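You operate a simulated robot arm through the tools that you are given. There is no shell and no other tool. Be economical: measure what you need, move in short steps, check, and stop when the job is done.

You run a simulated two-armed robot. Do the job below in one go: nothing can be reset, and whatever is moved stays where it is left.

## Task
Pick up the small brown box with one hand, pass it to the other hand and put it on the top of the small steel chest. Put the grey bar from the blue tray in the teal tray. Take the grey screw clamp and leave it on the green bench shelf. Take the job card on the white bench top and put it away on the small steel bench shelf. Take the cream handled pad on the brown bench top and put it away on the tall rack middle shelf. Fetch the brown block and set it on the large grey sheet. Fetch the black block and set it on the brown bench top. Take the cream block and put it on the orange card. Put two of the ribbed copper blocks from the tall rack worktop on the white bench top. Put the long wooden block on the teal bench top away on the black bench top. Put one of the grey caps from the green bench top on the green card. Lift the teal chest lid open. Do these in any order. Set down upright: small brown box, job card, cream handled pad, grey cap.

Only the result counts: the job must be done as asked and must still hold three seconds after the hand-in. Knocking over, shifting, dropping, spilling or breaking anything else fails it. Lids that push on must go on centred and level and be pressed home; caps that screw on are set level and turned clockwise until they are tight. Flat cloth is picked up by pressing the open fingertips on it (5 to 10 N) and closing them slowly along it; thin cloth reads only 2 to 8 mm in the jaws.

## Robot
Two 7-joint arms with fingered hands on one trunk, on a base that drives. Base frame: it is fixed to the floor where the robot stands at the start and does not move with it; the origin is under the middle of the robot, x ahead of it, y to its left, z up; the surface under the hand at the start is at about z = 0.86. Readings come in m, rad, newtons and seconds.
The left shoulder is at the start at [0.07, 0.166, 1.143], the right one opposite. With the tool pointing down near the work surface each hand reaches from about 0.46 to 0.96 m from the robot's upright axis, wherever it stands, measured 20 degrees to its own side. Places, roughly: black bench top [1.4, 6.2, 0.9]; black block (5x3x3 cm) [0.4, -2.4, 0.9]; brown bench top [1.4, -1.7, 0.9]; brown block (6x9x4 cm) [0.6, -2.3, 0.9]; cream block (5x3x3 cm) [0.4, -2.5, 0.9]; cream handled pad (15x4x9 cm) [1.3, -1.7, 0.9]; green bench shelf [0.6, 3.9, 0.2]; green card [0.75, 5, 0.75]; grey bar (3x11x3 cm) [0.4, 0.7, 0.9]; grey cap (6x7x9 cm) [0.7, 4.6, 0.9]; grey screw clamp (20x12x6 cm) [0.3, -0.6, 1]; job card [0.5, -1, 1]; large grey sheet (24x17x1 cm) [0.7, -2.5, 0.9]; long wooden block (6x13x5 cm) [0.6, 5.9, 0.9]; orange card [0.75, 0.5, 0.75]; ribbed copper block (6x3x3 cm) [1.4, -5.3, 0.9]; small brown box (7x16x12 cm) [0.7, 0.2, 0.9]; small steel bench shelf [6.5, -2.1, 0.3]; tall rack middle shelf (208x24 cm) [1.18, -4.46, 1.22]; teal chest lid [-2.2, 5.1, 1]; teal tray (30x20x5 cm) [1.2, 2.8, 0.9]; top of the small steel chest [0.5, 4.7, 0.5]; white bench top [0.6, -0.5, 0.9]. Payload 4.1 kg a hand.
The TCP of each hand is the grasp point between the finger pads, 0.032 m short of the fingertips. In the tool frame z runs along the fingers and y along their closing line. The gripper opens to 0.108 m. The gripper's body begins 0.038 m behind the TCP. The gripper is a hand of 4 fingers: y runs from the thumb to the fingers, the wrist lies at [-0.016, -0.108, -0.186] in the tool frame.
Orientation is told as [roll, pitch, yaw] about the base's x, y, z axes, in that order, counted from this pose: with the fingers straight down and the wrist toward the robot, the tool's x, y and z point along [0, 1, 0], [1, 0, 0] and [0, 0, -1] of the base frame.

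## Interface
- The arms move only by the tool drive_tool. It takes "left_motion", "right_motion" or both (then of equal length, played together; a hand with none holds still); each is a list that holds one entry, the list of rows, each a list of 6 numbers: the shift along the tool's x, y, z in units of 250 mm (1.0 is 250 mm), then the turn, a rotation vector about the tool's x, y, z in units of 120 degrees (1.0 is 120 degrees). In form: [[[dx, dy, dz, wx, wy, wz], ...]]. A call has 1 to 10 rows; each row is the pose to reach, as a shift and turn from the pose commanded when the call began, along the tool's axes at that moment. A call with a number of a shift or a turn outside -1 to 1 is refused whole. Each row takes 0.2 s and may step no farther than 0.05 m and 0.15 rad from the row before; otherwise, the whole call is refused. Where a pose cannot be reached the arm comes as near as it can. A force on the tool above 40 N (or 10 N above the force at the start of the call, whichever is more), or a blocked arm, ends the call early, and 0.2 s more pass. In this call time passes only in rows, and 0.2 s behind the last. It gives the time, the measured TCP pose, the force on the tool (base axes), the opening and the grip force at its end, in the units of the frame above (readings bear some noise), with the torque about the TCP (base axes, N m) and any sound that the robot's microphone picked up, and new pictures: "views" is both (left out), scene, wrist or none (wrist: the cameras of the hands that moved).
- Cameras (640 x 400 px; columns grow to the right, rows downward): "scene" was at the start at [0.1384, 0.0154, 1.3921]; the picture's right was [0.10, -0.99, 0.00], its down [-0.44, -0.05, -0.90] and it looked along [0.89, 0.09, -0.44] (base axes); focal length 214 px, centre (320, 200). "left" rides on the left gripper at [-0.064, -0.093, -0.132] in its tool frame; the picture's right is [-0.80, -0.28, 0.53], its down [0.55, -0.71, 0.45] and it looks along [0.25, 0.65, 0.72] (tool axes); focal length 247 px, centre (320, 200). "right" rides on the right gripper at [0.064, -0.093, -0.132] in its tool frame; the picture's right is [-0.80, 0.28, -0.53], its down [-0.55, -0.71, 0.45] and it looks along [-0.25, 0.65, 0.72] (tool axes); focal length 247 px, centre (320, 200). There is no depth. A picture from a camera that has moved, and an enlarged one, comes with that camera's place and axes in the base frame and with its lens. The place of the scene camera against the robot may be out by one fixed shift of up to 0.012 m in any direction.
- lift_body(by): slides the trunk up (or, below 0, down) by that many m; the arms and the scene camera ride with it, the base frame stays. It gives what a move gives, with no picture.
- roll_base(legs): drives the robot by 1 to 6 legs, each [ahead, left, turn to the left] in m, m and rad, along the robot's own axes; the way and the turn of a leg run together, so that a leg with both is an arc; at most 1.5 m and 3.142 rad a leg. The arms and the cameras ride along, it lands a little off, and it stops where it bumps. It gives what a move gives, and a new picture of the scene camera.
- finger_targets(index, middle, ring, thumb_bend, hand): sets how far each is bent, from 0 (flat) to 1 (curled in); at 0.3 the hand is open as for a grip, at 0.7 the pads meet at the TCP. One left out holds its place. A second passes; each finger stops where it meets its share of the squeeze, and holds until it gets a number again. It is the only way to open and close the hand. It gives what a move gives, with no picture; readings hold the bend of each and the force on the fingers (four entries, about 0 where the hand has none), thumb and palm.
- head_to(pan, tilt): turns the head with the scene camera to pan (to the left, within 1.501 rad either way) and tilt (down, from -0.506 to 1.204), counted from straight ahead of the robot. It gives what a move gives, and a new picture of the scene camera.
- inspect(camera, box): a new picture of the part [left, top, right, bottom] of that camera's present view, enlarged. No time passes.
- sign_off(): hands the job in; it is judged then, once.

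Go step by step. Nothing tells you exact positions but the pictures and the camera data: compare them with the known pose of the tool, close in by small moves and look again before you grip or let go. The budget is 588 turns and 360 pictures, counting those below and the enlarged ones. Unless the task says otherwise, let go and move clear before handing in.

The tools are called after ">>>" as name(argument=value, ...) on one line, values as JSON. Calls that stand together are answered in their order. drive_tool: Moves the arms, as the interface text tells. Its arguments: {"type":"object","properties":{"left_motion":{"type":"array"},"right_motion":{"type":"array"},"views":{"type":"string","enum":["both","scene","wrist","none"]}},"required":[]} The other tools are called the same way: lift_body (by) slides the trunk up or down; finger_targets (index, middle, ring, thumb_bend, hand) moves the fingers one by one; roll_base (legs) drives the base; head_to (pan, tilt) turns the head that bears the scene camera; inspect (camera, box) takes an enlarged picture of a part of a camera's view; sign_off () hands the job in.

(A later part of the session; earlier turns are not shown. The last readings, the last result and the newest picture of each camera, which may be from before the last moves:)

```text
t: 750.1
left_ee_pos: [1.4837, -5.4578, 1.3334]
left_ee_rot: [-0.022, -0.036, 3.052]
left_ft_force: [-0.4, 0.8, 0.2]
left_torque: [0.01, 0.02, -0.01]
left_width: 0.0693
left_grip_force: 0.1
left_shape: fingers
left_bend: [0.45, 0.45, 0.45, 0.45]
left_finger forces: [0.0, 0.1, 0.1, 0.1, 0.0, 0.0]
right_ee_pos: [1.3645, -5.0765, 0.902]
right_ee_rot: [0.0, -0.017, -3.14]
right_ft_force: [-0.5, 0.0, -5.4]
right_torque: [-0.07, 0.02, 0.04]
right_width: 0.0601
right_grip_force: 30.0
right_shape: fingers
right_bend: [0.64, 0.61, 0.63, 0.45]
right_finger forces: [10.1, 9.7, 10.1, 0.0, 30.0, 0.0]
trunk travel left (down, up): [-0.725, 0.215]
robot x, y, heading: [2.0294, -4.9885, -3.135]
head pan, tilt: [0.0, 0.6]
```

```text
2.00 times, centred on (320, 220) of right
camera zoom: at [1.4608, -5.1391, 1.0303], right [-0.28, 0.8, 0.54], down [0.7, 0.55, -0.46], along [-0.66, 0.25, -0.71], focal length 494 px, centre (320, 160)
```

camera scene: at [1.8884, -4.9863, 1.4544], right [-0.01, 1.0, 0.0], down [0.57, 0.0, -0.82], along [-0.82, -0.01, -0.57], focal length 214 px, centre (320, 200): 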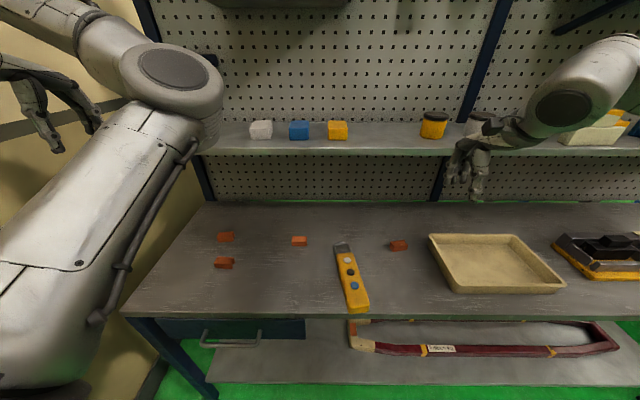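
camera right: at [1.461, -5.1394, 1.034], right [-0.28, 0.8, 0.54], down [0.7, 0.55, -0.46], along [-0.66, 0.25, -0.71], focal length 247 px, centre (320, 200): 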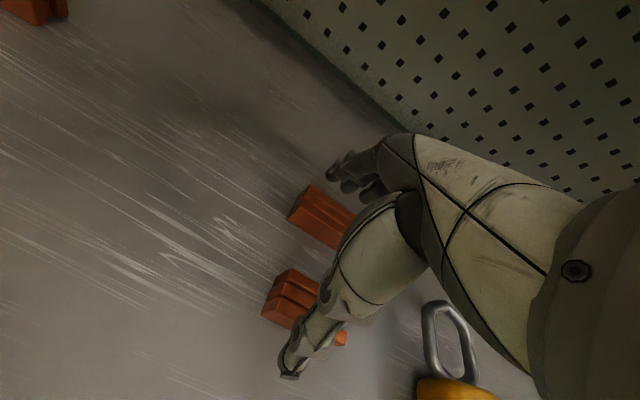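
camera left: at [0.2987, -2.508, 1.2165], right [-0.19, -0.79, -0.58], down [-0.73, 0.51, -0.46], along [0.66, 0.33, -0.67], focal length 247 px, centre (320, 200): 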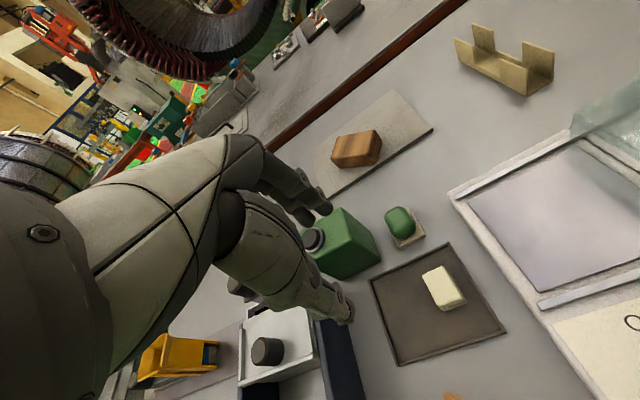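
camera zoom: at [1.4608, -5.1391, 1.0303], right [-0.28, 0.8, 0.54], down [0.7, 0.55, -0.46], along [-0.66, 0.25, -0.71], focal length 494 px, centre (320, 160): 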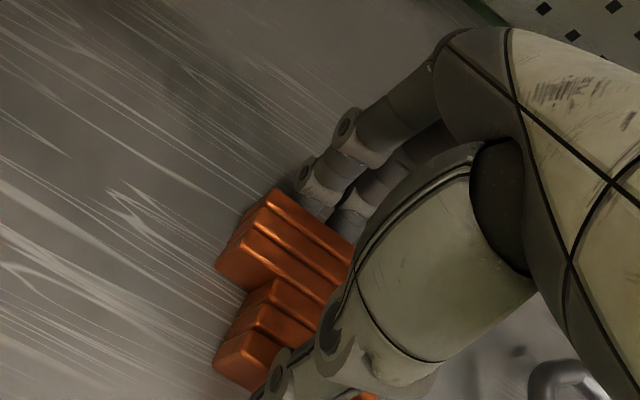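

Both blocks are squeezed together (width 6 cm, 30 N). Lift and check.

>>> drive_tool(right_motion=[[[0, 0, -0.04, 0, 0, 0], [0, 0, -0.1, 0, 0, 0], [0, 0, -0.2, 0, 0, 0], [0, 0, -0.34, 0, 0, 0], [0, 0, -0.48, 0, 0, 0]]], views="wrist")

```text
t: 751.3
left_ee_pos: [1.4852, -5.4568, 1.3341]
left_ee_rot: [-0.019, -0.036, 3.052]
left_ft_force: [-0.3, 0.3, -0.2]
left_torque: [0.0, 0.02, 0.02]
left_width: 0.0693
left_grip_force: 0.2
left_shape: fingers
left_bend: [0.45, 0.45, 0.45, 0.45]
left_finger forces: [0.0, 0.0, 0.1, 0.0, 0.0, 0.0]
right_ee_pos: [1.3668, -5.0722, 1.0242]
right_ee_rot: [0.0, -0.018, -3.139]
right_ft_force: [0.3, -0.7, -6.8]
right_torque: [-0.03, 0.09, 0.01]
right_width: 0.0599
right_grip_force: 30.1
right_shape: fingers
right_bend: [0.64, 0.61, 0.63, 0.45]
right_finger forces: [9.7, 9.7, 10.2, 0.0, 29.8, 0.0]
trunk travel left (down, up): [-0.725, 0.215]
robot x, y, heading: [2.033, -4.9941, -3.132]
head pan, tilt: [0.0, 0.6]
camera right: at [1.464, -5.1356, 1.1515], right [-0.27, 0.8, 0.54], down [0.7, 0.55, -0.46], along [-0.66, 0.25, -0.71], focal length 247 px, centre (320, 200)
```

right: 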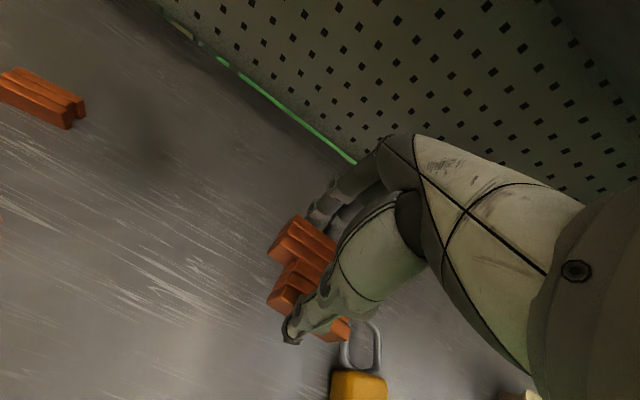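

Both come up securely. I raise the trunk and drive the long way back to the white bench's front side.

>>> lift_body(by=0.2)

>>> roll_base(legs=[[-0.25, 0, 0], [0, -1.5, 0], [0, -1.5, 0], [0, -1.5, 0], [0, -1.5, 0], [0, -0.5, 0]])

```text
t: 753.5
left_ee_pos: [1.4827, -5.4565, 1.5333]
left_ee_rot: [-0.022, -0.036, 3.052]
left_ft_force: [-0.5, -0.2, 0.6]
left_torque: [0.02, 0.01, 0.0]
left_width: 0.069
left_grip_force: 0.0
left_shape: fingers
left_bend: [0.45, 0.45, 0.45, 0.45]
left_finger forces: [0.0, 0.0, 0.0, 0.0, 0.0, 0.0]
right_ee_pos: [1.3674, -5.0716, 1.2225]
right_ee_rot: [-0.001, -0.016, -3.14]
right_ft_force: [0.1, -0.4, -5.4]
right_torque: [-0.04, 0.09, 0.02]
right_width: 0.0602
right_grip_force: 30.7
right_shape: fingers
right_bend: [0.64, 0.61, 0.63, 0.45]
right_finger forces: [9.8, 9.6, 10.3, 0.0, 29.8, 0.0]
trunk travel left (down, up): [-0.925, 0.015]
robot x, y, heading: [2.033, -4.9968, -3.134]
head pan, tilt: [0.0, 0.6]
```

```text
t: 785.9
left_ee_pos: [1.6633, 1.032, 1.5333]
left_ee_rot: [-0.022, -0.035, 3.058]
left_ft_force: [-0.5, 0.2, -1.0]
left_torque: [0.0, 0.0, -0.03]
left_width: 0.069
left_grip_force: 0.0
left_shape: fingers
left_bend: [0.45, 0.45, 0.45, 0.45]
left_finger forces: [0.0, 0.0, 0.0, 0.1, 0.1, 0.0]
right_ee_pos: [1.5438, 1.4181, 1.2231]
right_ee_rot: [-0.002, -0.02, -3.135]
right_ft_force: [0.9, -0.7, -6.4]
right_torque: [-0.06, 0.09, 0.0]
right_width: 0.0603
right_grip_force: 29.3
right_shape: fingers
right_bend: [0.64, 0.61, 0.63, 0.45]
right_finger forces: [9.8, 9.7, 10.2, 0.0, 29.7, 0.0]
trunk travel left (down, up): [-0.925, 0.015]
robot x, y, heading: [2.2078, 1.5041, -3.128]
head pan, tilt: [0.0, 0.6]
camera scene: at [2.063, 1.5046, 1.6543], right [-0.01, 1.0, 0.0], down [0.57, 0.01, -0.82], along [-0.82, -0.01, -0.57], focal length 214 px, centre (320, 200)
```

scene: 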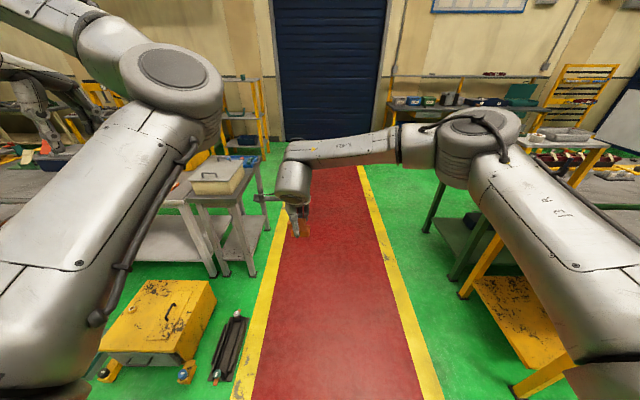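

>>> roll_base(legs=[[1.45, 0, 0], [1.4, 0, 0], [0, 0, 1.57], [0, 0, 1.56], [0, -1.15, 0], [0.4, 0, 0]])

>>> head_to(pan=0, tilt=0.8)

```text
t: 815.1
left_ee_pos: [0.2965, 0.8002, 1.5341]
left_ee_rot: [-0.02, -0.037, -0.053]
left_ft_force: [-0.2, 0.8, -0.2]
left_torque: [0.01, -0.02, 0.02]
left_width: 0.0693
left_grip_force: 0.1
left_shape: fingers
left_bend: [0.45, 0.45, 0.45, 0.45]
left_finger forces: [0.1, 0.0, 0.0, 0.0, 0.0, 0.0]
right_ee_pos: [0.4292, 0.4191, 1.2244]
right_ee_rot: [-0.001, -0.02, 0.036]
right_ft_force: [-0.6, -0.7, -5.3]
right_torque: [0.08, -0.09, 0.01]
right_width: 0.0592
right_grip_force: 28.8
right_shape: fingers
right_bend: [0.65, 0.62, 0.64, 0.45]
right_finger forces: [9.2, 9.2, 9.8, 0.0, 28.4, 0.0]
trunk travel left (down, up): [-0.925, 0.015]
robot x, y, heading: [-0.2302, 0.3147, 0.045]
head pan, tilt: [0.0, 0.6]
camera scene: at [-0.0965, 0.3279, 1.6547], right [0.04, -1.0, 0.0], down [-0.56, -0.02, -0.83], along [0.82, 0.03, -0.56], focal length 214 px, centre (320, 200)
```

scene: 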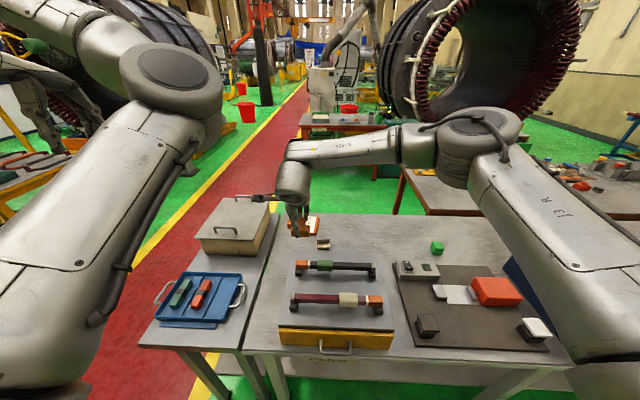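

```text
t: 815.8
left_ee_pos: [0.2994, 0.7997, 1.5341]
left_ee_rot: [-0.022, -0.036, -0.054]
left_ft_force: [-0.2, -0.2, 1.2]
left_torque: [0.0, 0.01, -0.04]
left_width: 0.0692
left_grip_force: 0.1
left_shape: fingers
left_bend: [0.45, 0.45, 0.45, 0.45]
left_finger forces: [0.1, 0.0, 0.0, 0.1, 0.0, 0.1]
right_ee_pos: [0.4301, 0.4184, 1.2232]
right_ee_rot: [0.0, -0.02, 0.036]
right_ft_force: [0.1, 0.1, -6.3]
right_torque: [0.05, -0.09, 0.02]
right_width: 0.059
right_grip_force: 28.9
right_shape: fingers
right_bend: [0.65, 0.62, 0.64, 0.45]
right_finger forces: [9.2, 9.3, 9.8, 0.1, 28.1, 0.0]
trunk travel left (down, up): [-0.925, 0.015]
robot x, y, heading: [-0.2336, 0.3153, 0.045]
head pan, tilt: [0.0, 0.799]
camera scene: at [-0.1015, 0.3277, 1.6376], right [0.04, -1.0, 0.0], down [-0.72, -0.03, -0.7], along [0.7, 0.03, -0.72], focal length 214 px, centre (320, 200)
```

scene: 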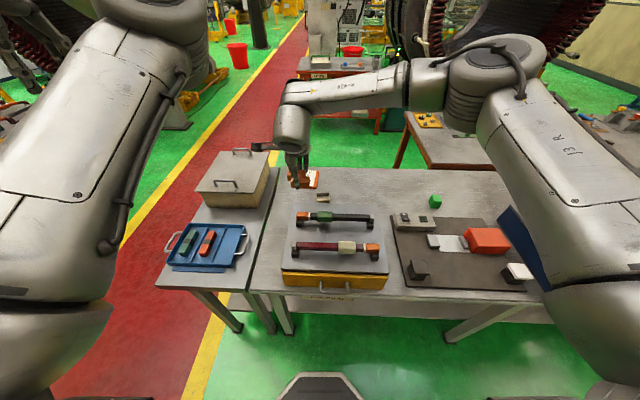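

I move in 0.15 m, lower the trunk, and bring the blocks over the free area at about [0.68, 0.12].

>>> roll_base(legs=[[0.15, 0, -0.045]])

>>> drive_tool(right_motion=[[[-0.14, 0.03, 0, 0, 0, 0], [-0.28, 0.06, 0, 0, 0, 0], [-0.42, 0.09, 0, 0, 0, 0], [-0.56, 0.12, 0, 0, 0, 0], [-0.7, 0.15, 0, 0, 0, 0], [-0.84, 0.18, 0, 0, 0, 0], [-0.98, 0.2, 0, 0, 0, 0]]], views="none")

>>> lift_body(by=-0.2)

>>> inspect(camera="right", box=[0, 0, 640, 400])

```text
t: 817.2
left_ee_pos: [0.4672, 0.7803, 1.535]
left_ee_rot: [-0.019, -0.04, -0.098]
left_ft_force: [-0.1, 0.0, 0.0]
left_torque: [0.01, -0.01, 0.01]
left_width: 0.0694
left_grip_force: 0.0
left_shape: fingers
left_bend: [0.45, 0.45, 0.45, 0.45]
left_finger forces: [0.1, 0.0, 0.1, 0.0, 0.0, 0.0]
right_ee_pos: [0.5817, 0.3928, 1.2236]
right_ee_rot: [0.0, -0.021, -0.006]
right_ft_force: [0.4, 0.7, -5.7]
right_torque: [0.0, -0.09, 0.03]
right_width: 0.0591
right_grip_force: 28.2
right_shape: fingers
right_bend: [0.65, 0.62, 0.64, 0.45]
right_finger forces: [9.2, 9.3, 9.9, 0.0, 28.4, 0.1]
trunk travel left (down, up): [-0.925, 0.015]
robot x, y, heading: [-0.0791, 0.3189, -0.002]
head pan, tilt: [0.0, 0.799]
camera scene: at [0.0456, 0.3255, 1.6378], right [0.0, -1.0, 0.0], down [-0.72, 0.0, -0.7], along [0.7, 0.0, -0.72], focal length 214 px, centre (320, 200)
```

scene: 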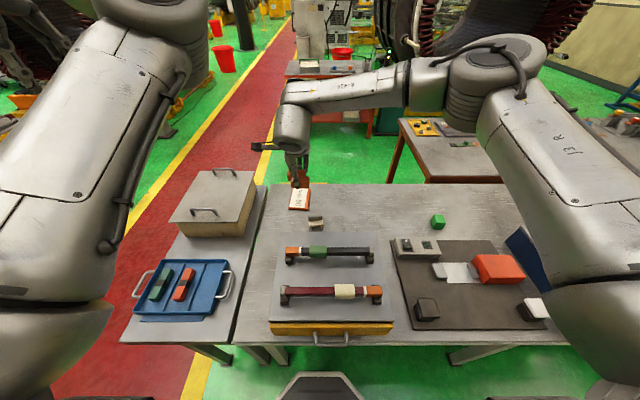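

```text
t: 818.8
left_ee_pos: [0.4707, 0.7777, 1.534]
left_ee_rot: [-0.019, -0.035, -0.095]
left_ft_force: [0.1, -0.4, 0.4]
left_torque: [0.02, -0.01, 0.03]
left_width: 0.0692
left_grip_force: 0.0
left_shape: fingers
left_bend: [0.45, 0.45, 0.45, 0.45]
left_finger forces: [0.0, 0.0, 0.1, 0.0, 0.0, 0.0]
right_ee_pos: [0.6334, 0.1453, 1.2235]
right_ee_rot: [0.004, -0.019, -0.004]
right_ft_force: [0.0, -0.7, -6.5]
right_torque: [0.06, -0.09, 0.0]
right_width: 0.0587
right_grip_force: 27.7
right_shape: fingers
right_bend: [0.65, 0.62, 0.64, 0.45]
right_finger forces: [9.3, 9.1, 9.7, 0.1, 28.1, 0.0]
trunk travel left (down, up): [-0.925, 0.015]
robot x, y, heading: [-0.0808, 0.3176, -0.005]
head pan, tilt: [0.0, 0.799]
```

```text
t: 821.0
left_ee_pos: [0.4708, 0.7795, 1.3352]
left_ee_rot: [-0.02, -0.036, -0.098]
left_ft_force: [-0.4, 0.1, 0.4]
left_torque: [0.01, 0.0, 0.02]
left_width: 0.0694
left_grip_force: 0.0
left_shape: fingers
left_bend: [0.45, 0.45, 0.45, 0.45]
left_finger forces: [0.1, 0.0, 0.0, 0.0, 0.1, 0.0]
right_ee_pos: [0.6333, 0.1481, 1.0238]
right_ee_rot: [0.002, -0.018, -0.007]
right_ft_force: [0.4, -0.2, -5.0]
right_torque: [0.02, -0.1, 0.01]
right_width: 0.0591
right_grip_force: 28.4
right_shape: fingers
right_bend: [0.65, 0.62, 0.64, 0.45]
right_finger forces: [9.2, 9.2, 9.6, 0.0, 28.0, 0.1]
trunk travel left (down, up): [-0.725, 0.215]
robot x, y, heading: [-0.0737, 0.3257, -0.002]
head pan, tilt: [0.0, 0.799]
```

```text
1.00 times, centred on (320, 200) of right (not enlarged: the box is as wide or as high as the picture)
camera zoom: at [0.5389, 0.2123, 1.152], right [0.27, -0.8, 0.54], down [-0.7, -0.54, -0.46], along [0.66, -0.25, -0.71], focal length 247 px, centre (320, 200)
```

zoom: 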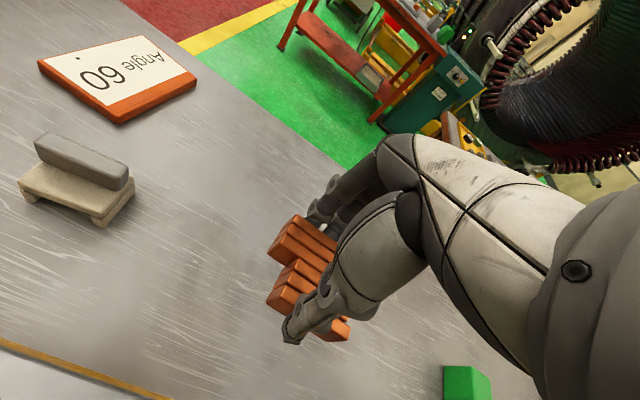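

Free surface below. Lowering to contact.

>>> drive_tool(right_motion=[[[0, 0, 0.15, 0, 0, 0], [0, 0, 0.3, 0, 0, 0], [0, 0, 0.4, 0, 0, 0], [0, 0, 0.43, 0, 0, 0]]], views="none")

>>> drive_tool(right_motion=[[[0, 0, 0.015, 0, 0, 0], [0, 0, 0.03, 0, 0, 0]]], views="none")

```text
t: 822.0
left_ee_pos: [0.4707, 0.7794, 1.334]
left_ee_rot: [-0.02, -0.035, -0.098]
left_ft_force: [0.2, -0.1, -0.2]
left_torque: [0.01, 0.04, -0.01]
left_width: 0.0692
left_grip_force: 0.0
left_shape: fingers
left_bend: [0.45, 0.45, 0.45, 0.45]
left_finger forces: [0.0, 0.0, 0.1, 0.0, 0.0, 0.1]
right_ee_pos: [0.6351, 0.1471, 0.9164]
right_ee_rot: [0.002, -0.018, -0.006]
right_ft_force: [0.8, 0.5, -6.1]
right_torque: [0.07, -0.09, -0.02]
right_width: 0.0589
right_grip_force: 28.3
right_shape: fingers
right_bend: [0.65, 0.62, 0.64, 0.45]
right_finger forces: [9.1, 9.3, 9.7, 0.0, 28.0, 0.0]
trunk travel left (down, up): [-0.725, 0.215]
robot x, y, heading: [-0.0801, 0.3157, -0.002]
head pan, tilt: [0.0, 0.799]
```

```text
t: 822.6
left_ee_pos: [0.4698, 0.7799, 1.335]
left_ee_rot: [-0.02, -0.036, -0.098]
left_ft_force: [1.1, 0.4, 0.2]
left_torque: [-0.02, 0.0, -0.01]
left_width: 0.0692
left_grip_force: 0.1
left_shape: fingers
left_bend: [0.45, 0.45, 0.45, 0.45]
left_finger forces: [0.0, 0.0, 0.0, 0.1, 0.0, 0.1]
right_ee_pos: [0.6359, 0.1479, 0.9085]
right_ee_rot: [0.001, -0.018, -0.006]
right_ft_force: [-0.9, -0.5, -5.9]
right_torque: [0.02, -0.09, 0.0]
right_width: 0.0589
right_grip_force: 28.2
right_shape: fingers
right_bend: [0.65, 0.62, 0.64, 0.45]
right_finger forces: [9.1, 9.3, 9.7, 0.1, 28.0, 0.1]
trunk travel left (down, up): [-0.725, 0.215]
robot x, y, heading: [-0.0761, 0.3224, -0.005]
head pan, tilt: [0.0, 0.799]
```

>>> drive_tool(right_motion=[[[0, 0, 0.015, 0, 0, 0], [0, 0, 0.03, 0, 0, 0]]], views="none")

```text
t: 823.2
left_ee_pos: [0.4704, 0.7799, 1.3342]
left_ee_rot: [-0.021, -0.037, -0.099]
left_ft_force: [-0.2, 0.7, 0.1]
left_torque: [-0.01, 0.04, 0.01]
left_width: 0.0691
left_grip_force: 0.0
left_shape: fingers
left_bend: [0.45, 0.45, 0.45, 0.45]
left_finger forces: [0.0, 0.0, 0.1, 0.0, 0.1, 0.0]
right_ee_pos: [0.6355, 0.1476, 0.9016]
right_ee_rot: [0.001, -0.018, -0.008]
right_ft_force: [0.6, -0.1, -2.6]
right_torque: [0.03, 0.0, 0.04]
right_width: 0.0591
right_grip_force: 28.3
right_shape: fingers
right_bend: [0.65, 0.62, 0.64, 0.45]
right_finger forces: [9.6, 9.5, 9.9, 0.1, 28.1, 0.0]
trunk travel left (down, up): [-0.725, 0.215]
robot x, y, heading: [-0.0806, 0.3161, -0.004]
head pan, tilt: [0.0, 0.799]
```

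Just touching. Two more millimetres, release and lift.

>>> drive_tool(right_motion=[[[0, 0, 0.008, 0, 0, 0]]], views="none")

>>> finger_targets(hand="right", index=0.48, middle=0.46, ring=0.48, thumb_bend=0.35)

>>> drive_tool(right_motion=[[[0, 0, -0.05, 0, 0, 0], [0, 0, -0.15, 0, 0, 0], [0, 0, -0.3, 0, 0, 0], [0, 0, -0.46, 0, 0, 0], [0, 0, -0.62, 0, 0, 0], [0, 0, -0.78, 0, 0, 0]]], views="wrist")

```text
t: 823.6
left_ee_pos: [0.4683, 0.7801, 1.3352]
left_ee_rot: [-0.021, -0.037, -0.098]
left_ft_force: [0.3, -0.1, -0.6]
left_torque: [-0.01, 0.02, 0.0]
left_width: 0.0692
left_grip_force: 0.2
left_shape: fingers
left_bend: [0.45, 0.45, 0.45, 0.45]
left_finger forces: [0.0, 0.1, 0.0, 0.0, 0.0, 0.0]
right_ee_pos: [0.6343, 0.1474, 0.9019]
right_ee_rot: [0.002, -0.021, -0.006]
right_ft_force: [1.4, -0.4, 7.0]
right_torque: [-0.01, 0.27, 0.05]
right_width: 0.059
right_grip_force: 29.7
right_shape: fingers
right_bend: [0.65, 0.62, 0.64, 0.45]
right_finger forces: [9.9, 9.8, 10.3, 0.1, 29.3, 0.1]
trunk travel left (down, up): [-0.725, 0.215]
robot x, y, heading: [-0.0808, 0.321, 0.004]
head pan, tilt: [0.0, 0.799]
```

```text
t: 824.6
left_ee_pos: [0.4703, 0.7803, 1.3347]
left_ee_rot: [-0.021, -0.037, -0.098]
left_ft_force: [0.0, -0.1, 0.2]
left_torque: [-0.02, 0.0, 0.03]
left_width: 0.0692
left_grip_force: 0.1
left_shape: fingers
left_bend: [0.45, 0.45, 0.45, 0.45]
left_finger forces: [0.0, 0.0, 0.0, 0.1, 0.1, 0.0]
right_ee_pos: [0.6351, 0.1479, 0.8988]
right_ee_rot: [0.0, -0.021, -0.008]
right_ft_force: [-0.4, -0.1, -0.4]
right_torque: [0.0, -0.02, -0.01]
right_width: 0.0789
right_grip_force: 0.0
right_shape: fingers
right_bend: [0.48, 0.46, 0.48, 0.35]
right_finger forces: [0.0, 0.0, 0.0, 0.0, 0.4, 0.1]
trunk travel left (down, up): [-0.725, 0.215]
robot x, y, heading: [-0.0841, 0.3222, -0.003]
head pan, tilt: [0.0, 0.799]
```

```text
t: 826.0
left_ee_pos: [0.4697, 0.78, 1.3354]
left_ee_rot: [-0.022, -0.035, -0.095]
left_ft_force: [-0.8, -0.2, -0.2]
left_torque: [0.0, 0.0, 0.01]
left_width: 0.0691
left_grip_force: 0.0
left_shape: fingers
left_bend: [0.45, 0.45, 0.45, 0.45]
left_finger forces: [0.1, 0.0, 0.0, 0.0, 0.1, 0.1]
right_ee_pos: [0.6306, 0.1488, 1.0942]
right_ee_rot: [0.0, -0.019, -0.007]
right_ft_force: [0.0, -1.0, 1.2]
right_torque: [0.0, 0.01, 0.01]
right_width: 0.0787
right_grip_force: 0.1
right_shape: fingers
right_bend: [0.48, 0.46, 0.48, 0.35]
right_finger forces: [0.1, 0.0, 0.0, 0.0, 0.0, 0.0]
trunk travel left (down, up): [-0.725, 0.215]
robot x, y, heading: [-0.0847, 0.3187, -0.003]
head pan, tilt: [0.0, 0.799]
camera right: at [0.5363, 0.2136, 1.2219], right [0.27, -0.8, 0.54], down [-0.7, -0.54, -0.46], along [0.66, -0.25, -0.71], focal length 247 px, centre (320, 200)
```

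right: 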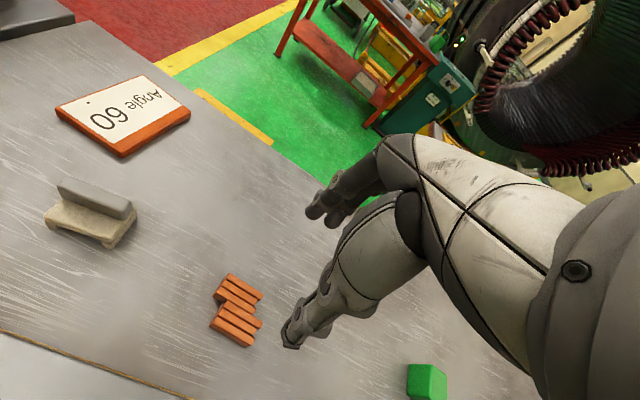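

Both copper blocks lie on the white bench; the orange card's centre is ≈[0.78, 0.42]. Next: fetch the cream block.

>>> drive_tool(right_motion=[[[0, 0, -0.15, 0, 0, 0], [0, 0, -0.3, 0, 0, 0], [0, -0.1, -0.44, 0, 0, 0], [0, -0.25, -0.5, 0, 0, 0], [0, -0.4, -0.5, 0, 0, 0]]], views="none")

>>> roll_base(legs=[[-0.5, 0, 0], [0, -1.3, 0], [0, -1.27, 0], [0.42, 0, 0]])

>>> inspect(camera="right", box=[0, 0, 640, 400])

```text
t: 827.2
left_ee_pos: [0.4676, 0.7782, 1.3339]
left_ee_rot: [-0.017, -0.038, -0.095]
left_ft_force: [-0.3, 0.1, 0.3]
left_torque: [0.04, -0.01, 0.0]
left_width: 0.0693
left_grip_force: 0.1
left_shape: fingers
left_bend: [0.45, 0.45, 0.45, 0.45]
left_finger forces: [0.0, 0.0, 0.1, 0.0, 0.0, 0.0]
right_ee_pos: [0.5285, 0.1493, 1.2179]
right_ee_rot: [0.002, -0.02, -0.007]
right_ft_force: [-0.7, 0.1, -0.3]
right_torque: [0.0, -0.03, -0.03]
right_width: 0.0785
right_grip_force: 0.1
right_shape: fingers
right_bend: [0.48, 0.46, 0.48, 0.35]
right_finger forces: [0.0, 0.1, 0.0, 0.1, 0.0, 0.1]
trunk travel left (down, up): [-0.725, 0.215]
robot x, y, heading: [-0.0767, 0.3177, -0.003]
head pan, tilt: [0.0, 0.799]
```

```text
t: 844.3
left_ee_pos: [0.3848, -1.7467, 1.3346]
left_ee_rot: [-0.02, -0.039, -0.065]
left_ft_force: [-0.2, -0.6, -1.1]
left_torque: [0.01, 0.0, 0.01]
left_width: 0.0693
left_grip_force: 0.0
left_shape: fingers
left_bend: [0.45, 0.45, 0.45, 0.45]
left_finger forces: [0.0, 0.0, 0.0, 0.0, 0.0, 0.1]
right_ee_pos: [0.4645, -2.3755, 1.2166]
right_ee_rot: [0.0, -0.02, 0.024]
right_ft_force: [-0.7, 0.7, -0.3]
right_torque: [-0.03, 0.01, -0.02]
right_width: 0.0782
right_grip_force: 0.1
right_shape: fingers
right_bend: [0.48, 0.46, 0.48, 0.35]
right_finger forces: [0.0, 0.1, 0.0, 0.1, 0.2, 0.0]
trunk travel left (down, up): [-0.725, 0.215]
robot x, y, heading: [-0.1469, -2.2249, 0.027]
head pan, tilt: [0.0, 0.799]
camera scene: at [-0.0214, -2.215, 1.4377], right [0.03, -1.0, 0.0], down [-0.72, -0.02, -0.7], along [0.7, 0.02, -0.72], focal length 214 px, centre (320, 200)
```

scene: 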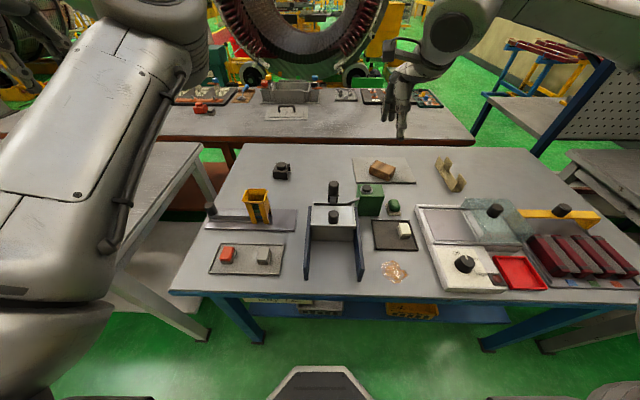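

```text
1.00 times, centred on (320, 200) of right (not enlarged: the box is as wide or as high as the picture)
camera zoom: at [0.3693, -2.3132, 1.345], right [0.29, -0.79, 0.54], down [-0.68, -0.57, -0.46], along [0.67, -0.23, -0.71], focal length 247 px, centre (320, 200)
```

zoom: 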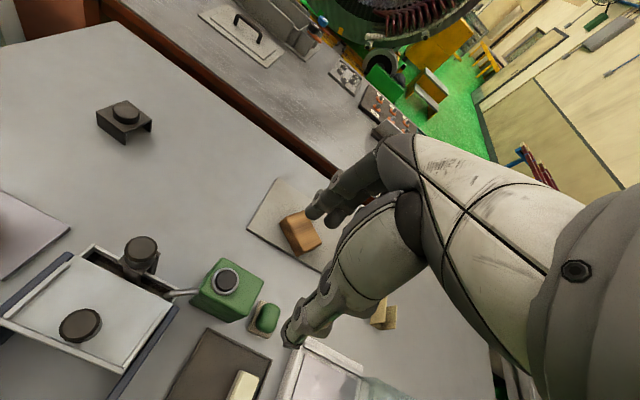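

Cream block at ≈[0.387, −2.466]. Over it and down.

>>> finger_targets(hand="right", index=0.46, middle=0.46, ring=0.46, thumb_bend=0.46)

>>> drive_tool(right_motion=[[[-0.1, -0.08, 0, 0, 0, 0.003], [-0.2, -0.16, 0.05, 0, 0, 0.006], [-0.3, -0.24, 0.15, 0, 0, 0.01], [-0.37, -0.31, 0.3, 0, 0, 0.01], [-0.37, -0.31, 0.48, 0, 0, 0.01], [-0.37, -0.31, 0.66, 0, 0, 0.01], [-0.37, -0.31, 0.82, 0, 0, 0.01], [-0.37, -0.31, 0.96, 0, 0, 0.01]]], views="wrist")

```text
t: 845.3
left_ee_pos: [0.3853, -1.7478, 1.3341]
left_ee_rot: [-0.02, -0.035, -0.064]
left_ft_force: [-0.9, 0.1, -0.5]
left_torque: [0.01, 0.0, -0.02]
left_width: 0.0692
left_grip_force: 0.0
left_shape: fingers
left_bend: [0.45, 0.45, 0.45, 0.45]
left_finger forces: [0.0, 0.1, 0.1, 0.0, 0.0, 0.0]
right_ee_pos: [0.4656, -2.375, 1.2175]
right_ee_rot: [0.002, -0.021, 0.025]
right_ft_force: [-0.1, 0.0, 0.4]
right_torque: [-0.01, 0.04, 0.01]
right_width: 0.0669
right_grip_force: 0.0
right_shape: fingers
right_bend: [0.46, 0.46, 0.46, 0.46]
right_finger forces: [0.0, 0.0, 0.0, 0.1, 0.1, 0.1]
trunk travel left (down, up): [-0.725, 0.215]
robot x, y, heading: [-0.1483, -2.2267, 0.031]
head pan, tilt: [0.0, 0.799]
```

```text
t: 847.1
left_ee_pos: [0.3879, -1.7471, 1.3331]
left_ee_rot: [-0.021, -0.036, -0.067]
left_ft_force: [-0.4, 0.3, 1.1]
left_torque: [-0.04, 0.02, 0.01]
left_width: 0.0692
left_grip_force: 0.1
left_shape: fingers
left_bend: [0.45, 0.45, 0.45, 0.45]
left_finger forces: [0.1, 0.0, 0.1, 0.1, 0.0, 0.0]
right_ee_pos: [0.3969, -2.4701, 0.9735]
right_ee_rot: [0.003, -0.018, 0.004]
right_ft_force: [-0.3, -0.1, 0.0]
right_torque: [-0.02, -0.01, 0.03]
right_width: 0.0666
right_grip_force: 0.1
right_shape: fingers
right_bend: [0.46, 0.46, 0.46, 0.46]
right_finger forces: [0.1, 0.0, 0.1, 0.0, 0.1, 0.1]
trunk travel left (down, up): [-0.725, 0.215]
robot x, y, heading: [-0.1486, -2.2282, 0.027]
head pan, tilt: [0.0, 0.799]
camera right: at [0.3021, -2.4066, 1.1018], right [0.28, -0.8, 0.54], down [-0.69, -0.55, -0.46], along [0.66, -0.25, -0.71], focal length 247 px, centre (320, 200)
```

right: 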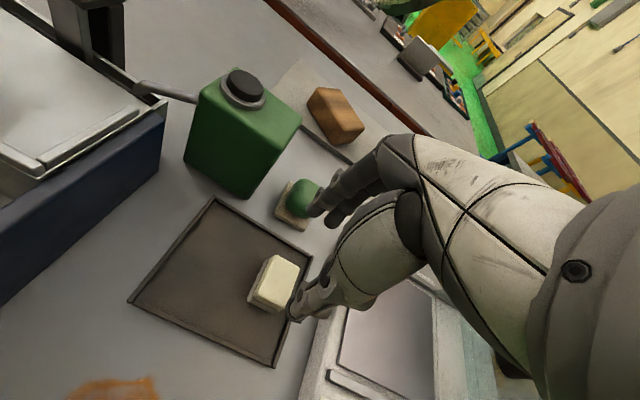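

>>> drive_tool(right_motion=[[[0.016, -0.05, 0.02, 0, 0, 0], [0.016, -0.05, 0.12, 0, 0, 0], [0.016, -0.05, 0.19, 0, 0, 0], [0.016, -0.05, 0.215, 0, 0, 0]]], views="none")

>>> finger_targets(hand="right", index=0.73, middle=0.73, ring=0.73, thumb_bend=0.73)

>>> drive_tool(right_motion=[[[0, 0, -0.04, 0, 0, 0], [0, 0, -0.15, 0, 0, 0], [0, 0, -0.3, 0, 0, 0], [0, 0, -0.48, 0, 0, 0], [0, 0, -0.66, 0, 0, 0], [0, 0, -0.84, 0, 0, 0], [0, 0, -1, 0, 0, 0]]], views="wrist")

```text
t: 848.1
left_ee_pos: [0.3851, -1.7468, 1.3344]
left_ee_rot: [-0.02, -0.037, -0.064]
left_ft_force: [-0.2, 0.3, 0.3]
left_torque: [0.03, -0.01, 0.01]
left_width: 0.0694
left_grip_force: 0.1
left_shape: fingers
left_bend: [0.45, 0.45, 0.45, 0.45]
left_finger forces: [0.1, 0.0, 0.1, 0.0, 0.1, 0.0]
right_ee_pos: [0.385, -2.4662, 0.9197]
right_ee_rot: [0.001, -0.019, 0.005]
right_ft_force: [0.1, 0.6, -0.2]
right_torque: [0.0, 0.0, 0.02]
right_width: 0.0666
right_grip_force: 0.0
right_shape: fingers
right_bend: [0.46, 0.46, 0.46, 0.46]
right_finger forces: [0.0, 0.1, 0.1, 0.0, 0.0, 0.0]
trunk travel left (down, up): [-0.725, 0.215]
robot x, y, heading: [-0.1477, -2.2261, 0.03]
head pan, tilt: [0.0, 0.799]
```

```text
t: 849.1
left_ee_pos: [0.385, -1.7471, 1.3335]
left_ee_rot: [-0.023, -0.037, -0.065]
left_ft_force: [-0.5, 0.0, 0.1]
left_torque: [0.0, 0.0, 0.03]
left_width: 0.0695
left_grip_force: 0.0
left_shape: fingers
left_bend: [0.45, 0.45, 0.45, 0.45]
left_finger forces: [0.1, 0.0, 0.1, 0.1, 0.0, 0.1]
right_ee_pos: [0.3846, -2.4652, 0.9181]
right_ee_rot: [0.002, -0.019, 0.004]
right_ft_force: [0.3, 0.3, 0.1]
right_torque: [0.02, -0.01, -0.03]
right_width: 0.0321
right_grip_force: 23.9
right_shape: fingers
right_bend: [0.71, 0.62, 0.72, 0.55]
right_finger forces: [13.0, 10.2, 8.3, 0.1, 16.5, 0.0]
trunk travel left (down, up): [-0.725, 0.215]
robot x, y, heading: [-0.152, -2.2262, 0.028]
head pan, tilt: [0.0, 0.799]
```

```text
t: 850.7
left_ee_pos: [0.386, -1.7475, 1.3351]
left_ee_rot: [-0.02, -0.035, -0.065]
left_ft_force: [0.0, 0.7, 0.1]
left_torque: [-0.01, 0.0, 0.0]
left_width: 0.0693
left_grip_force: 0.0
left_shape: fingers
left_bend: [0.45, 0.45, 0.45, 0.45]
left_finger forces: [0.0, 0.0, 0.0, 0.0, 0.0, 0.0]
right_ee_pos: [0.3775, -2.4626, 1.1702]
right_ee_rot: [-0.001, -0.02, 0.006]
right_ft_force: [0.1, 0.3, -0.5]
right_torque: [0.01, -0.01, -0.02]
right_width: 0.0326
right_grip_force: 23.6
right_shape: fingers
right_bend: [0.72, 0.62, 0.73, 0.55]
right_finger forces: [12.1, 10.4, 8.6, 0.1, 16.5, 0.1]
trunk travel left (down, up): [-0.725, 0.215]
robot x, y, heading: [-0.1485, -2.2227, 0.031]
head pan, tilt: [0.0, 0.799]
camera right: at [0.2838, -2.4001, 1.2979], right [0.28, -0.8, 0.54], down [-0.69, -0.55, -0.46], along [0.66, -0.25, -0.71], focal length 247 px, centre (320, 200)
```

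right: 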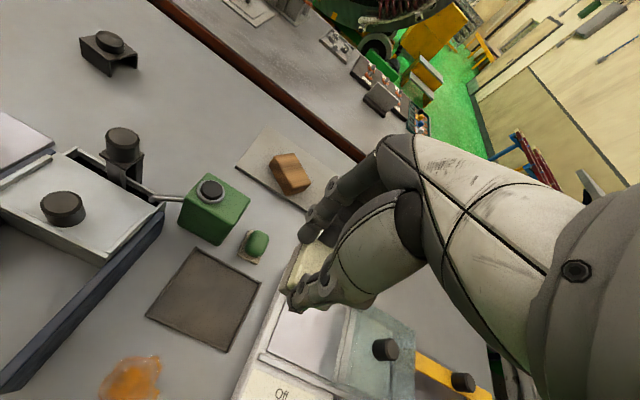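

Cream block held. Driving back to the orange card.

>>> roll_base(legs=[[-0.45, 0, -0.03], [0, 1.4, 0], [0, 1.33, 0], [0.48, 0, 0]])

```text
t: 868.7
left_ee_pos: [0.4129, 0.9615, 1.3347]
left_ee_rot: [-0.019, -0.036, -0.092]
left_ft_force: [0.2, -0.3, -0.9]
left_torque: [0.02, 0.03, -0.02]
left_width: 0.069
left_grip_force: 0.1
left_shape: fingers
left_bend: [0.45, 0.45, 0.45, 0.45]
left_finger forces: [0.0, 0.0, 0.0, 0.1, 0.1, 0.1]
right_ee_pos: [0.3868, 0.2448, 1.1691]
right_ee_rot: [0.0, -0.019, -0.024]
right_ft_force: [-0.1, 0.6, -1.1]
right_torque: [0.03, -0.04, 0.01]
right_width: 0.0324
right_grip_force: 23.3
right_shape: fingers
right_bend: [0.72, 0.62, 0.73, 0.55]
right_finger forces: [12.1, 10.3, 8.6, 0.0, 16.6, 0.0]
trunk travel left (down, up): [-0.725, 0.215]
robot x, y, heading: [-0.1313, 0.5001, -0.0]
head pan, tilt: [0.0, 0.799]
camera scene: at [-0.0067, 0.5056, 1.4377], right [0.0, -1.0, 0.0], down [-0.72, 0.0, -0.7], along [0.7, 0.0, -0.72], focal length 214 px, centre (320, 200)
```

scene: 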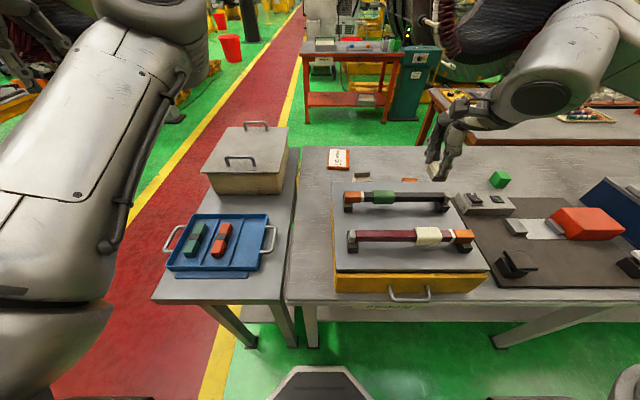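

Card at ≈[0.787, 0.42]. Moving the block over it.

>>> drive_tool(right_motion=[[[0.06, 0.13, 0, 0, 0, 0], [0.12, 0.26, 0, 0, 0, 0], [0.18, 0.39, 0, 0, 0, 0], [0.24, 0.52, 0, 0, 0, 0], [0.3, 0.66, 0, 0, 0, 0], [0.36, 0.8, 0, 0, 0, 0]]], views="none")

>>> drive_tool(right_motion=[[[0.06, 0.13, 0, 0, 0, 0], [0.12, 0.26, 0, 0, 0, 0], [0.18, 0.39, 0.03, 0, 0, 0], [0.24, 0.52, 0.08, 0, 0, 0], [0.3, 0.64, 0.16, 0, 0, 0], [0.36, 0.76, 0.26, 0, 0, 0], [0.37, 0.79, 0.42, 0, 0, 0], [0.37, 0.79, 0.56, 0, 0, 0]]], views="wrist")

```text
t: 870.1
left_ee_pos: [0.4152, 0.9626, 1.3328]
left_ee_rot: [-0.022, -0.034, -0.094]
left_ft_force: [0.1, 0.2, 0.1]
left_torque: [0.02, 0.03, -0.02]
left_width: 0.0693
left_grip_force: 0.0
left_shape: fingers
left_bend: [0.45, 0.45, 0.45, 0.45]
left_finger forces: [0.0, 0.0, 0.1, 0.0, 0.0, 0.0]
right_ee_pos: [0.5904, 0.3312, 1.1697]
right_ee_rot: [0.0, -0.016, -0.024]
right_ft_force: [0.4, 0.5, 0.4]
right_torque: [0.01, -0.01, 0.0]
right_width: 0.0326
right_grip_force: 23.7
right_shape: fingers
right_bend: [0.72, 0.62, 0.73, 0.55]
right_finger forces: [11.8, 10.3, 8.6, 0.0, 16.4, 0.1]
trunk travel left (down, up): [-0.725, 0.215]
robot x, y, heading: [-0.1377, 0.5013, -0.001]
head pan, tilt: [0.0, 0.799]
```

```text
t: 871.9
left_ee_pos: [0.415, 0.9638, 1.333]
left_ee_rot: [-0.022, -0.034, -0.093]
left_ft_force: [0.8, 0.0, -0.1]
left_torque: [-0.06, 0.04, -0.02]
left_width: 0.0692
left_grip_force: 0.1
left_shape: fingers
left_bend: [0.45, 0.45, 0.45, 0.45]
left_finger forces: [0.0, 0.1, 0.0, 0.0, 0.0, 0.0]
right_ee_pos: [0.7738, 0.4235, 1.0321]
right_ee_rot: [-0.001, -0.02, -0.023]
right_ft_force: [0.6, -0.7, -0.3]
right_torque: [-0.02, -0.03, 0.0]
right_width: 0.0306
right_grip_force: 21.7
right_shape: fingers
right_bend: [0.72, 0.62, 0.73, 0.55]
right_finger forces: [8.0, 11.0, 9.7, 0.0, 15.2, 0.0]
right hand out of reach, approached as far as the arm can: row 6, 7, 8
trunk travel left (down, up): [-0.725, 0.215]
robot x, y, heading: [-0.1361, 0.5022, 0.005]
head pan, tilt: [0.0, 0.799]
camera right: at [0.6806, 0.489, 1.1606], right [0.25, -0.8, 0.54], down [-0.71, -0.53, -0.46], along [0.66, -0.26, -0.71], focal length 247 px, centre (320, 200)
```

right: 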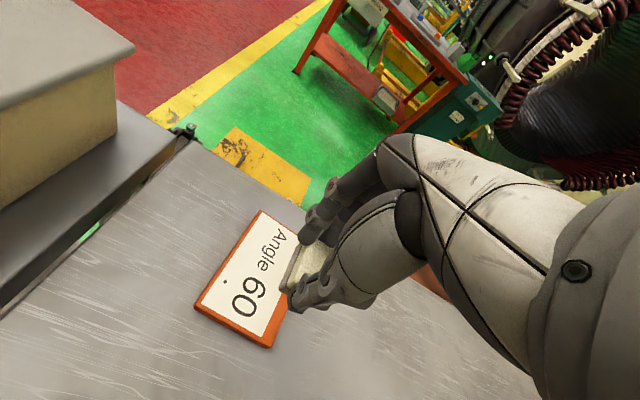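

Over the card centre; the arm is near its limit, so I lower with the trunk.

>>> lift_body(by=-0.095)

>>> lift_body(by=-0.008)

```text
t: 873.2
left_ee_pos: [0.412, 0.9623, 1.2395]
left_ee_rot: [-0.019, -0.036, -0.092]
left_ft_force: [-1.1, 0.4, -0.7]
left_torque: [0.01, 0.03, 0.01]
left_width: 0.0691
left_grip_force: 0.1
left_shape: fingers
left_bend: [0.45, 0.45, 0.45, 0.45]
left_finger forces: [0.1, 0.1, 0.1, 0.0, 0.0, 0.0]
right_ee_pos: [0.7709, 0.4202, 0.9394]
right_ee_rot: [0.002, -0.018, -0.024]
right_ft_force: [-0.2, 0.5, -0.8]
right_torque: [0.0, -0.01, 0.01]
right_width: 0.0304
right_grip_force: 22.2
right_shape: fingers
right_bend: [0.72, 0.62, 0.73, 0.55]
right_finger forces: [8.0, 11.0, 9.7, 0.0, 15.3, 0.1]
trunk travel left (down, up): [-0.63, 0.31]
robot x, y, heading: [-0.1359, 0.4968, 0.003]
head pan, tilt: [0.0, 0.799]
```

```text
t: 873.8
left_ee_pos: [0.4129, 0.962, 1.2322]
left_ee_rot: [-0.021, -0.036, -0.094]
left_ft_force: [-0.1, -0.6, -0.3]
left_torque: [0.03, -0.01, 0.03]
left_width: 0.0694
left_grip_force: 0.1
left_shape: fingers
left_bend: [0.45, 0.45, 0.45, 0.45]
left_finger forces: [0.0, 0.1, 0.0, 0.1, 0.0, 0.0]
right_ee_pos: [0.7718, 0.4196, 0.9302]
right_ee_rot: [0.001, -0.02, -0.024]
right_ft_force: [0.2, 0.9, -0.4]
right_torque: [0.02, -0.01, -0.01]
right_width: 0.0305
right_grip_force: 21.8
right_shape: fingers
right_bend: [0.72, 0.62, 0.73, 0.55]
right_finger forces: [8.1, 10.9, 9.8, 0.0, 15.3, 0.0]
trunk travel left (down, up): [-0.622, 0.318]
robot x, y, heading: [-0.1369, 0.4946, 0.002]
head pan, tilt: [0.0, 0.799]
```

>>> lift_body(by=-0.006)

>>> lift_body(by=-0.005)

```text
t: 874.3
left_ee_pos: [0.4124, 0.9623, 1.2263]
left_ee_rot: [-0.019, -0.039, -0.093]
left_ft_force: [-0.1, -0.2, 0.7]
left_torque: [0.02, 0.02, 0.01]
left_width: 0.0692
left_grip_force: 0.0
left_shape: fingers
left_bend: [0.45, 0.45, 0.45, 0.45]
left_finger forces: [0.0, 0.0, 0.1, 0.1, 0.0, 0.0]
right_ee_pos: [0.7709, 0.4199, 0.9285]
right_ee_rot: [0.002, -0.025, -0.024]
right_ft_force: [3.1, -1.3, 13.0]
right_torque: [-0.06, 0.2, 0.05]
right_width: 0.0303
right_grip_force: 23.5
right_shape: fingers
right_bend: [0.72, 0.62, 0.73, 0.55]
right_finger forces: [8.6, 12.4, 11.4, 0.1, 14.5, 0.0]
trunk travel left (down, up): [-0.616, 0.324]
robot x, y, heading: [-0.1338, 0.5022, 0.001]
head pan, tilt: [0.0, 0.799]
```

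```text
t: 874.9
left_ee_pos: [0.4088, 0.961, 1.2223]
left_ee_rot: [-0.019, -0.039, -0.095]
left_ft_force: [0.0, -0.3, 0.5]
left_torque: [0.02, 0.0, 0.02]
left_width: 0.0693
left_grip_force: 0.1
left_shape: fingers
left_bend: [0.45, 0.45, 0.45, 0.45]
left_finger forces: [0.0, 0.0, 0.0, 0.0, 0.0, 0.0]
right_ee_pos: [0.7694, 0.4204, 0.9258]
right_ee_rot: [0.001, -0.027, -0.025]
right_ft_force: [8.4, -3.1, 32.8]
right_torque: [-0.32, -0.05, 0.12]
right_width: 0.0295
right_grip_force: 30.5
right_shape: fingers
right_bend: [0.72, 0.62, 0.74, 0.56]
right_finger forces: [11.2, 14.1, 20.4, 0.1, 15.0, 0.1]
trunk travel left (down, up): [-0.611, 0.329]
robot x, y, heading: [-0.134, 0.5011, 0.003]
head pan, tilt: [0.0, 0.799]
```

Contact. Up a few millimetres, release and raise.

>>> lift_body(by=0.005)

>>> finger_targets(hand="right", index=0.56, middle=0.5, ring=0.56, thumb_bend=0.42)

>>> lift_body(by=0.15)

>>> inspect(camera="right", box=[120, 120, 440, 380])

```text
t: 875.4
left_ee_pos: [0.4113, 0.9623, 1.2266]
left_ee_rot: [-0.019, -0.039, -0.093]
left_ft_force: [0.2, -0.8, -0.5]
left_torque: [-0.01, 0.0, -0.01]
left_width: 0.0691
left_grip_force: 0.0
left_shape: fingers
left_bend: [0.45, 0.45, 0.45, 0.45]
left_finger forces: [0.0, 0.1, 0.1, 0.0, 0.0, 0.1]
right_ee_pos: [0.7714, 0.4215, 0.9261]
right_ee_rot: [0.0, -0.018, -0.023]
right_ft_force: [3.5, -2.1, 18.0]
right_torque: [-0.21, 0.03, 0.08]
right_width: 0.0292
right_grip_force: 28.0
right_shape: fingers
right_bend: [0.72, 0.61, 0.74, 0.56]
right_finger forces: [10.9, 13.2, 17.5, 0.0, 15.6, 0.0]
trunk travel left (down, up): [-0.616, 0.324]
robot x, y, heading: [-0.1376, 0.5007, 0.001]
head pan, tilt: [0.0, 0.799]
```

```text
t: 876.4
left_ee_pos: [0.4129, 0.9619, 1.2246]
left_ee_rot: [-0.02, -0.036, -0.092]
left_ft_force: [-0.4, -0.1, -0.2]
left_torque: [0.01, 0.03, -0.02]
left_width: 0.0692
left_grip_force: 0.1
left_shape: fingers
left_bend: [0.45, 0.45, 0.45, 0.45]
left_finger forces: [0.1, 0.0, 0.1, 0.0, 0.0, 0.0]
right_ee_pos: [0.7721, 0.4195, 0.9245]
right_ee_rot: [0.0, -0.019, -0.025]
right_ft_force: [0.0, 0.3, 0.0]
right_torque: [-0.01, 0.01, -0.03]
right_width: 0.0595
right_grip_force: 5.9
right_shape: fingers
right_bend: [0.55, 0.49, 0.57, 0.42]
right_finger forces: [5.6, 0.7, 5.5, 0.0, 0.0, 0.0]
trunk travel left (down, up): [-0.616, 0.324]
robot x, y, heading: [-0.1347, 0.4992, 0.001]
head pan, tilt: [0.0, 0.799]
```

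```text
t: 878.2
left_ee_pos: [0.4134, 0.9625, 1.3763]
left_ee_rot: [-0.022, -0.037, -0.094]
left_ft_force: [0.0, 0.8, -0.4]
left_torque: [0.01, -0.01, 0.0]
left_width: 0.0693
left_grip_force: 0.0
left_shape: fingers
left_bend: [0.45, 0.45, 0.45, 0.45]
left_finger forces: [0.0, 0.0, 0.1, 0.0, 0.0, 0.0]
right_ee_pos: [0.7707, 0.4213, 1.0752]
right_ee_rot: [0.003, -0.02, -0.025]
right_ft_force: [0.4, 0.4, -0.8]
right_torque: [0.02, 0.01, -0.05]
right_width: 0.0598
right_grip_force: 6.0
right_shape: fingers
right_bend: [0.55, 0.49, 0.57, 0.42]
right_finger forces: [5.5, 0.9, 5.5, 0.0, 0.1, 0.0]
trunk travel left (down, up): [-0.766, 0.174]
robot x, y, heading: [-0.1335, 0.4981, -0.002]
head pan, tilt: [0.0, 0.799]
```

```text
1.54 times, centred on (280, 250) of right
camera zoom: at [0.6791, 0.4871, 1.2026], right [0.25, -0.8, 0.54], down [-0.71, -0.53, -0.46], along [0.66, -0.26, -0.71], focal length 380 px, centre (382, 123)
```

zoom: 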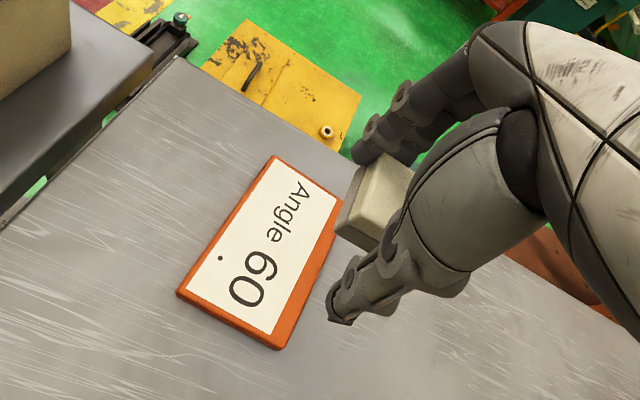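

The block stayed wedged between index and ring finger. I lower it onto the card again and open the hand fully.

>>> lift_body(by=-0.148)

>>> finger_targets(hand="right", index=0.35, middle=0.5, ring=0.35, thumb_bend=0.3)

>>> inspect(camera="right", box=[120, 120, 440, 380])

```text
t: 879.9
left_ee_pos: [0.4136, 0.962, 1.2265]
left_ee_rot: [-0.02, -0.038, -0.093]
left_ft_force: [-0.4, 0.4, -0.4]
left_torque: [0.01, 0.0, -0.02]
left_width: 0.0691
left_grip_force: 0.0
left_shape: fingers
left_bend: [0.45, 0.45, 0.45, 0.45]
left_finger forces: [0.1, 0.0, 0.1, 0.0, 0.0, 0.0]
right_ee_pos: [0.7717, 0.4185, 0.9266]
right_ee_rot: [0.001, -0.02, -0.024]
right_ft_force: [0.7, 0.9, -0.1]
right_torque: [-0.03, 0.02, -0.01]
right_width: 0.0598
right_grip_force: 5.6
right_shape: fingers
right_bend: [0.55, 0.49, 0.57, 0.42]
right_finger forces: [5.5, 1.0, 5.6, 0.0, 0.1, 0.0]
trunk travel left (down, up): [-0.618, 0.322]
robot x, y, heading: [-0.1334, 0.4994, 0.001]
head pan, tilt: [0.0, 0.799]
```

```text
t: 880.9
left_ee_pos: [0.4132, 0.9622, 1.2275]
left_ee_rot: [-0.02, -0.037, -0.093]
left_ft_force: [0.5, 0.0, 0.0]
left_torque: [0.0, 0.02, -0.02]
left_width: 0.0691
left_grip_force: 0.0
left_shape: fingers
left_bend: [0.45, 0.45, 0.45, 0.45]
left_finger forces: [0.0, 0.0, 0.1, 0.0, 0.0, 0.0]
right_ee_pos: [0.772, 0.4196, 0.9269]
right_ee_rot: [0.001, -0.02, -0.024]
right_ft_force: [-0.2, 0.1, 0.7]
right_torque: [0.0, 0.03, 0.01]
right_width: 0.1019
right_grip_force: 0.0
right_shape: fingers
right_bend: [0.35, 0.5, 0.35, 0.3]
right_finger forces: [0.0, 0.1, 0.0, 0.1, 0.0, 0.0]
trunk travel left (down, up): [-0.618, 0.322]
robot x, y, heading: [-0.1328, 0.5014, 0.004]
head pan, tilt: [0.0, 0.799]
```

```text
1.54 times, centred on (280, 250) of right
camera zoom: at [0.6788, 0.4871, 1.0549], right [0.25, -0.8, 0.54], down [-0.71, -0.53, -0.46], along [0.66, -0.26, -0.71], focal length 380 px, centre (382, 123)
```

zoom: 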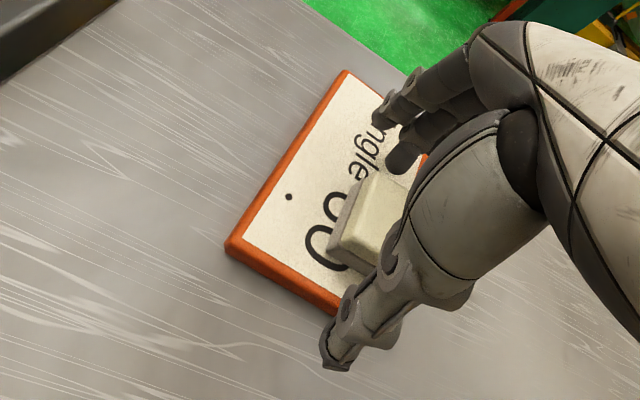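

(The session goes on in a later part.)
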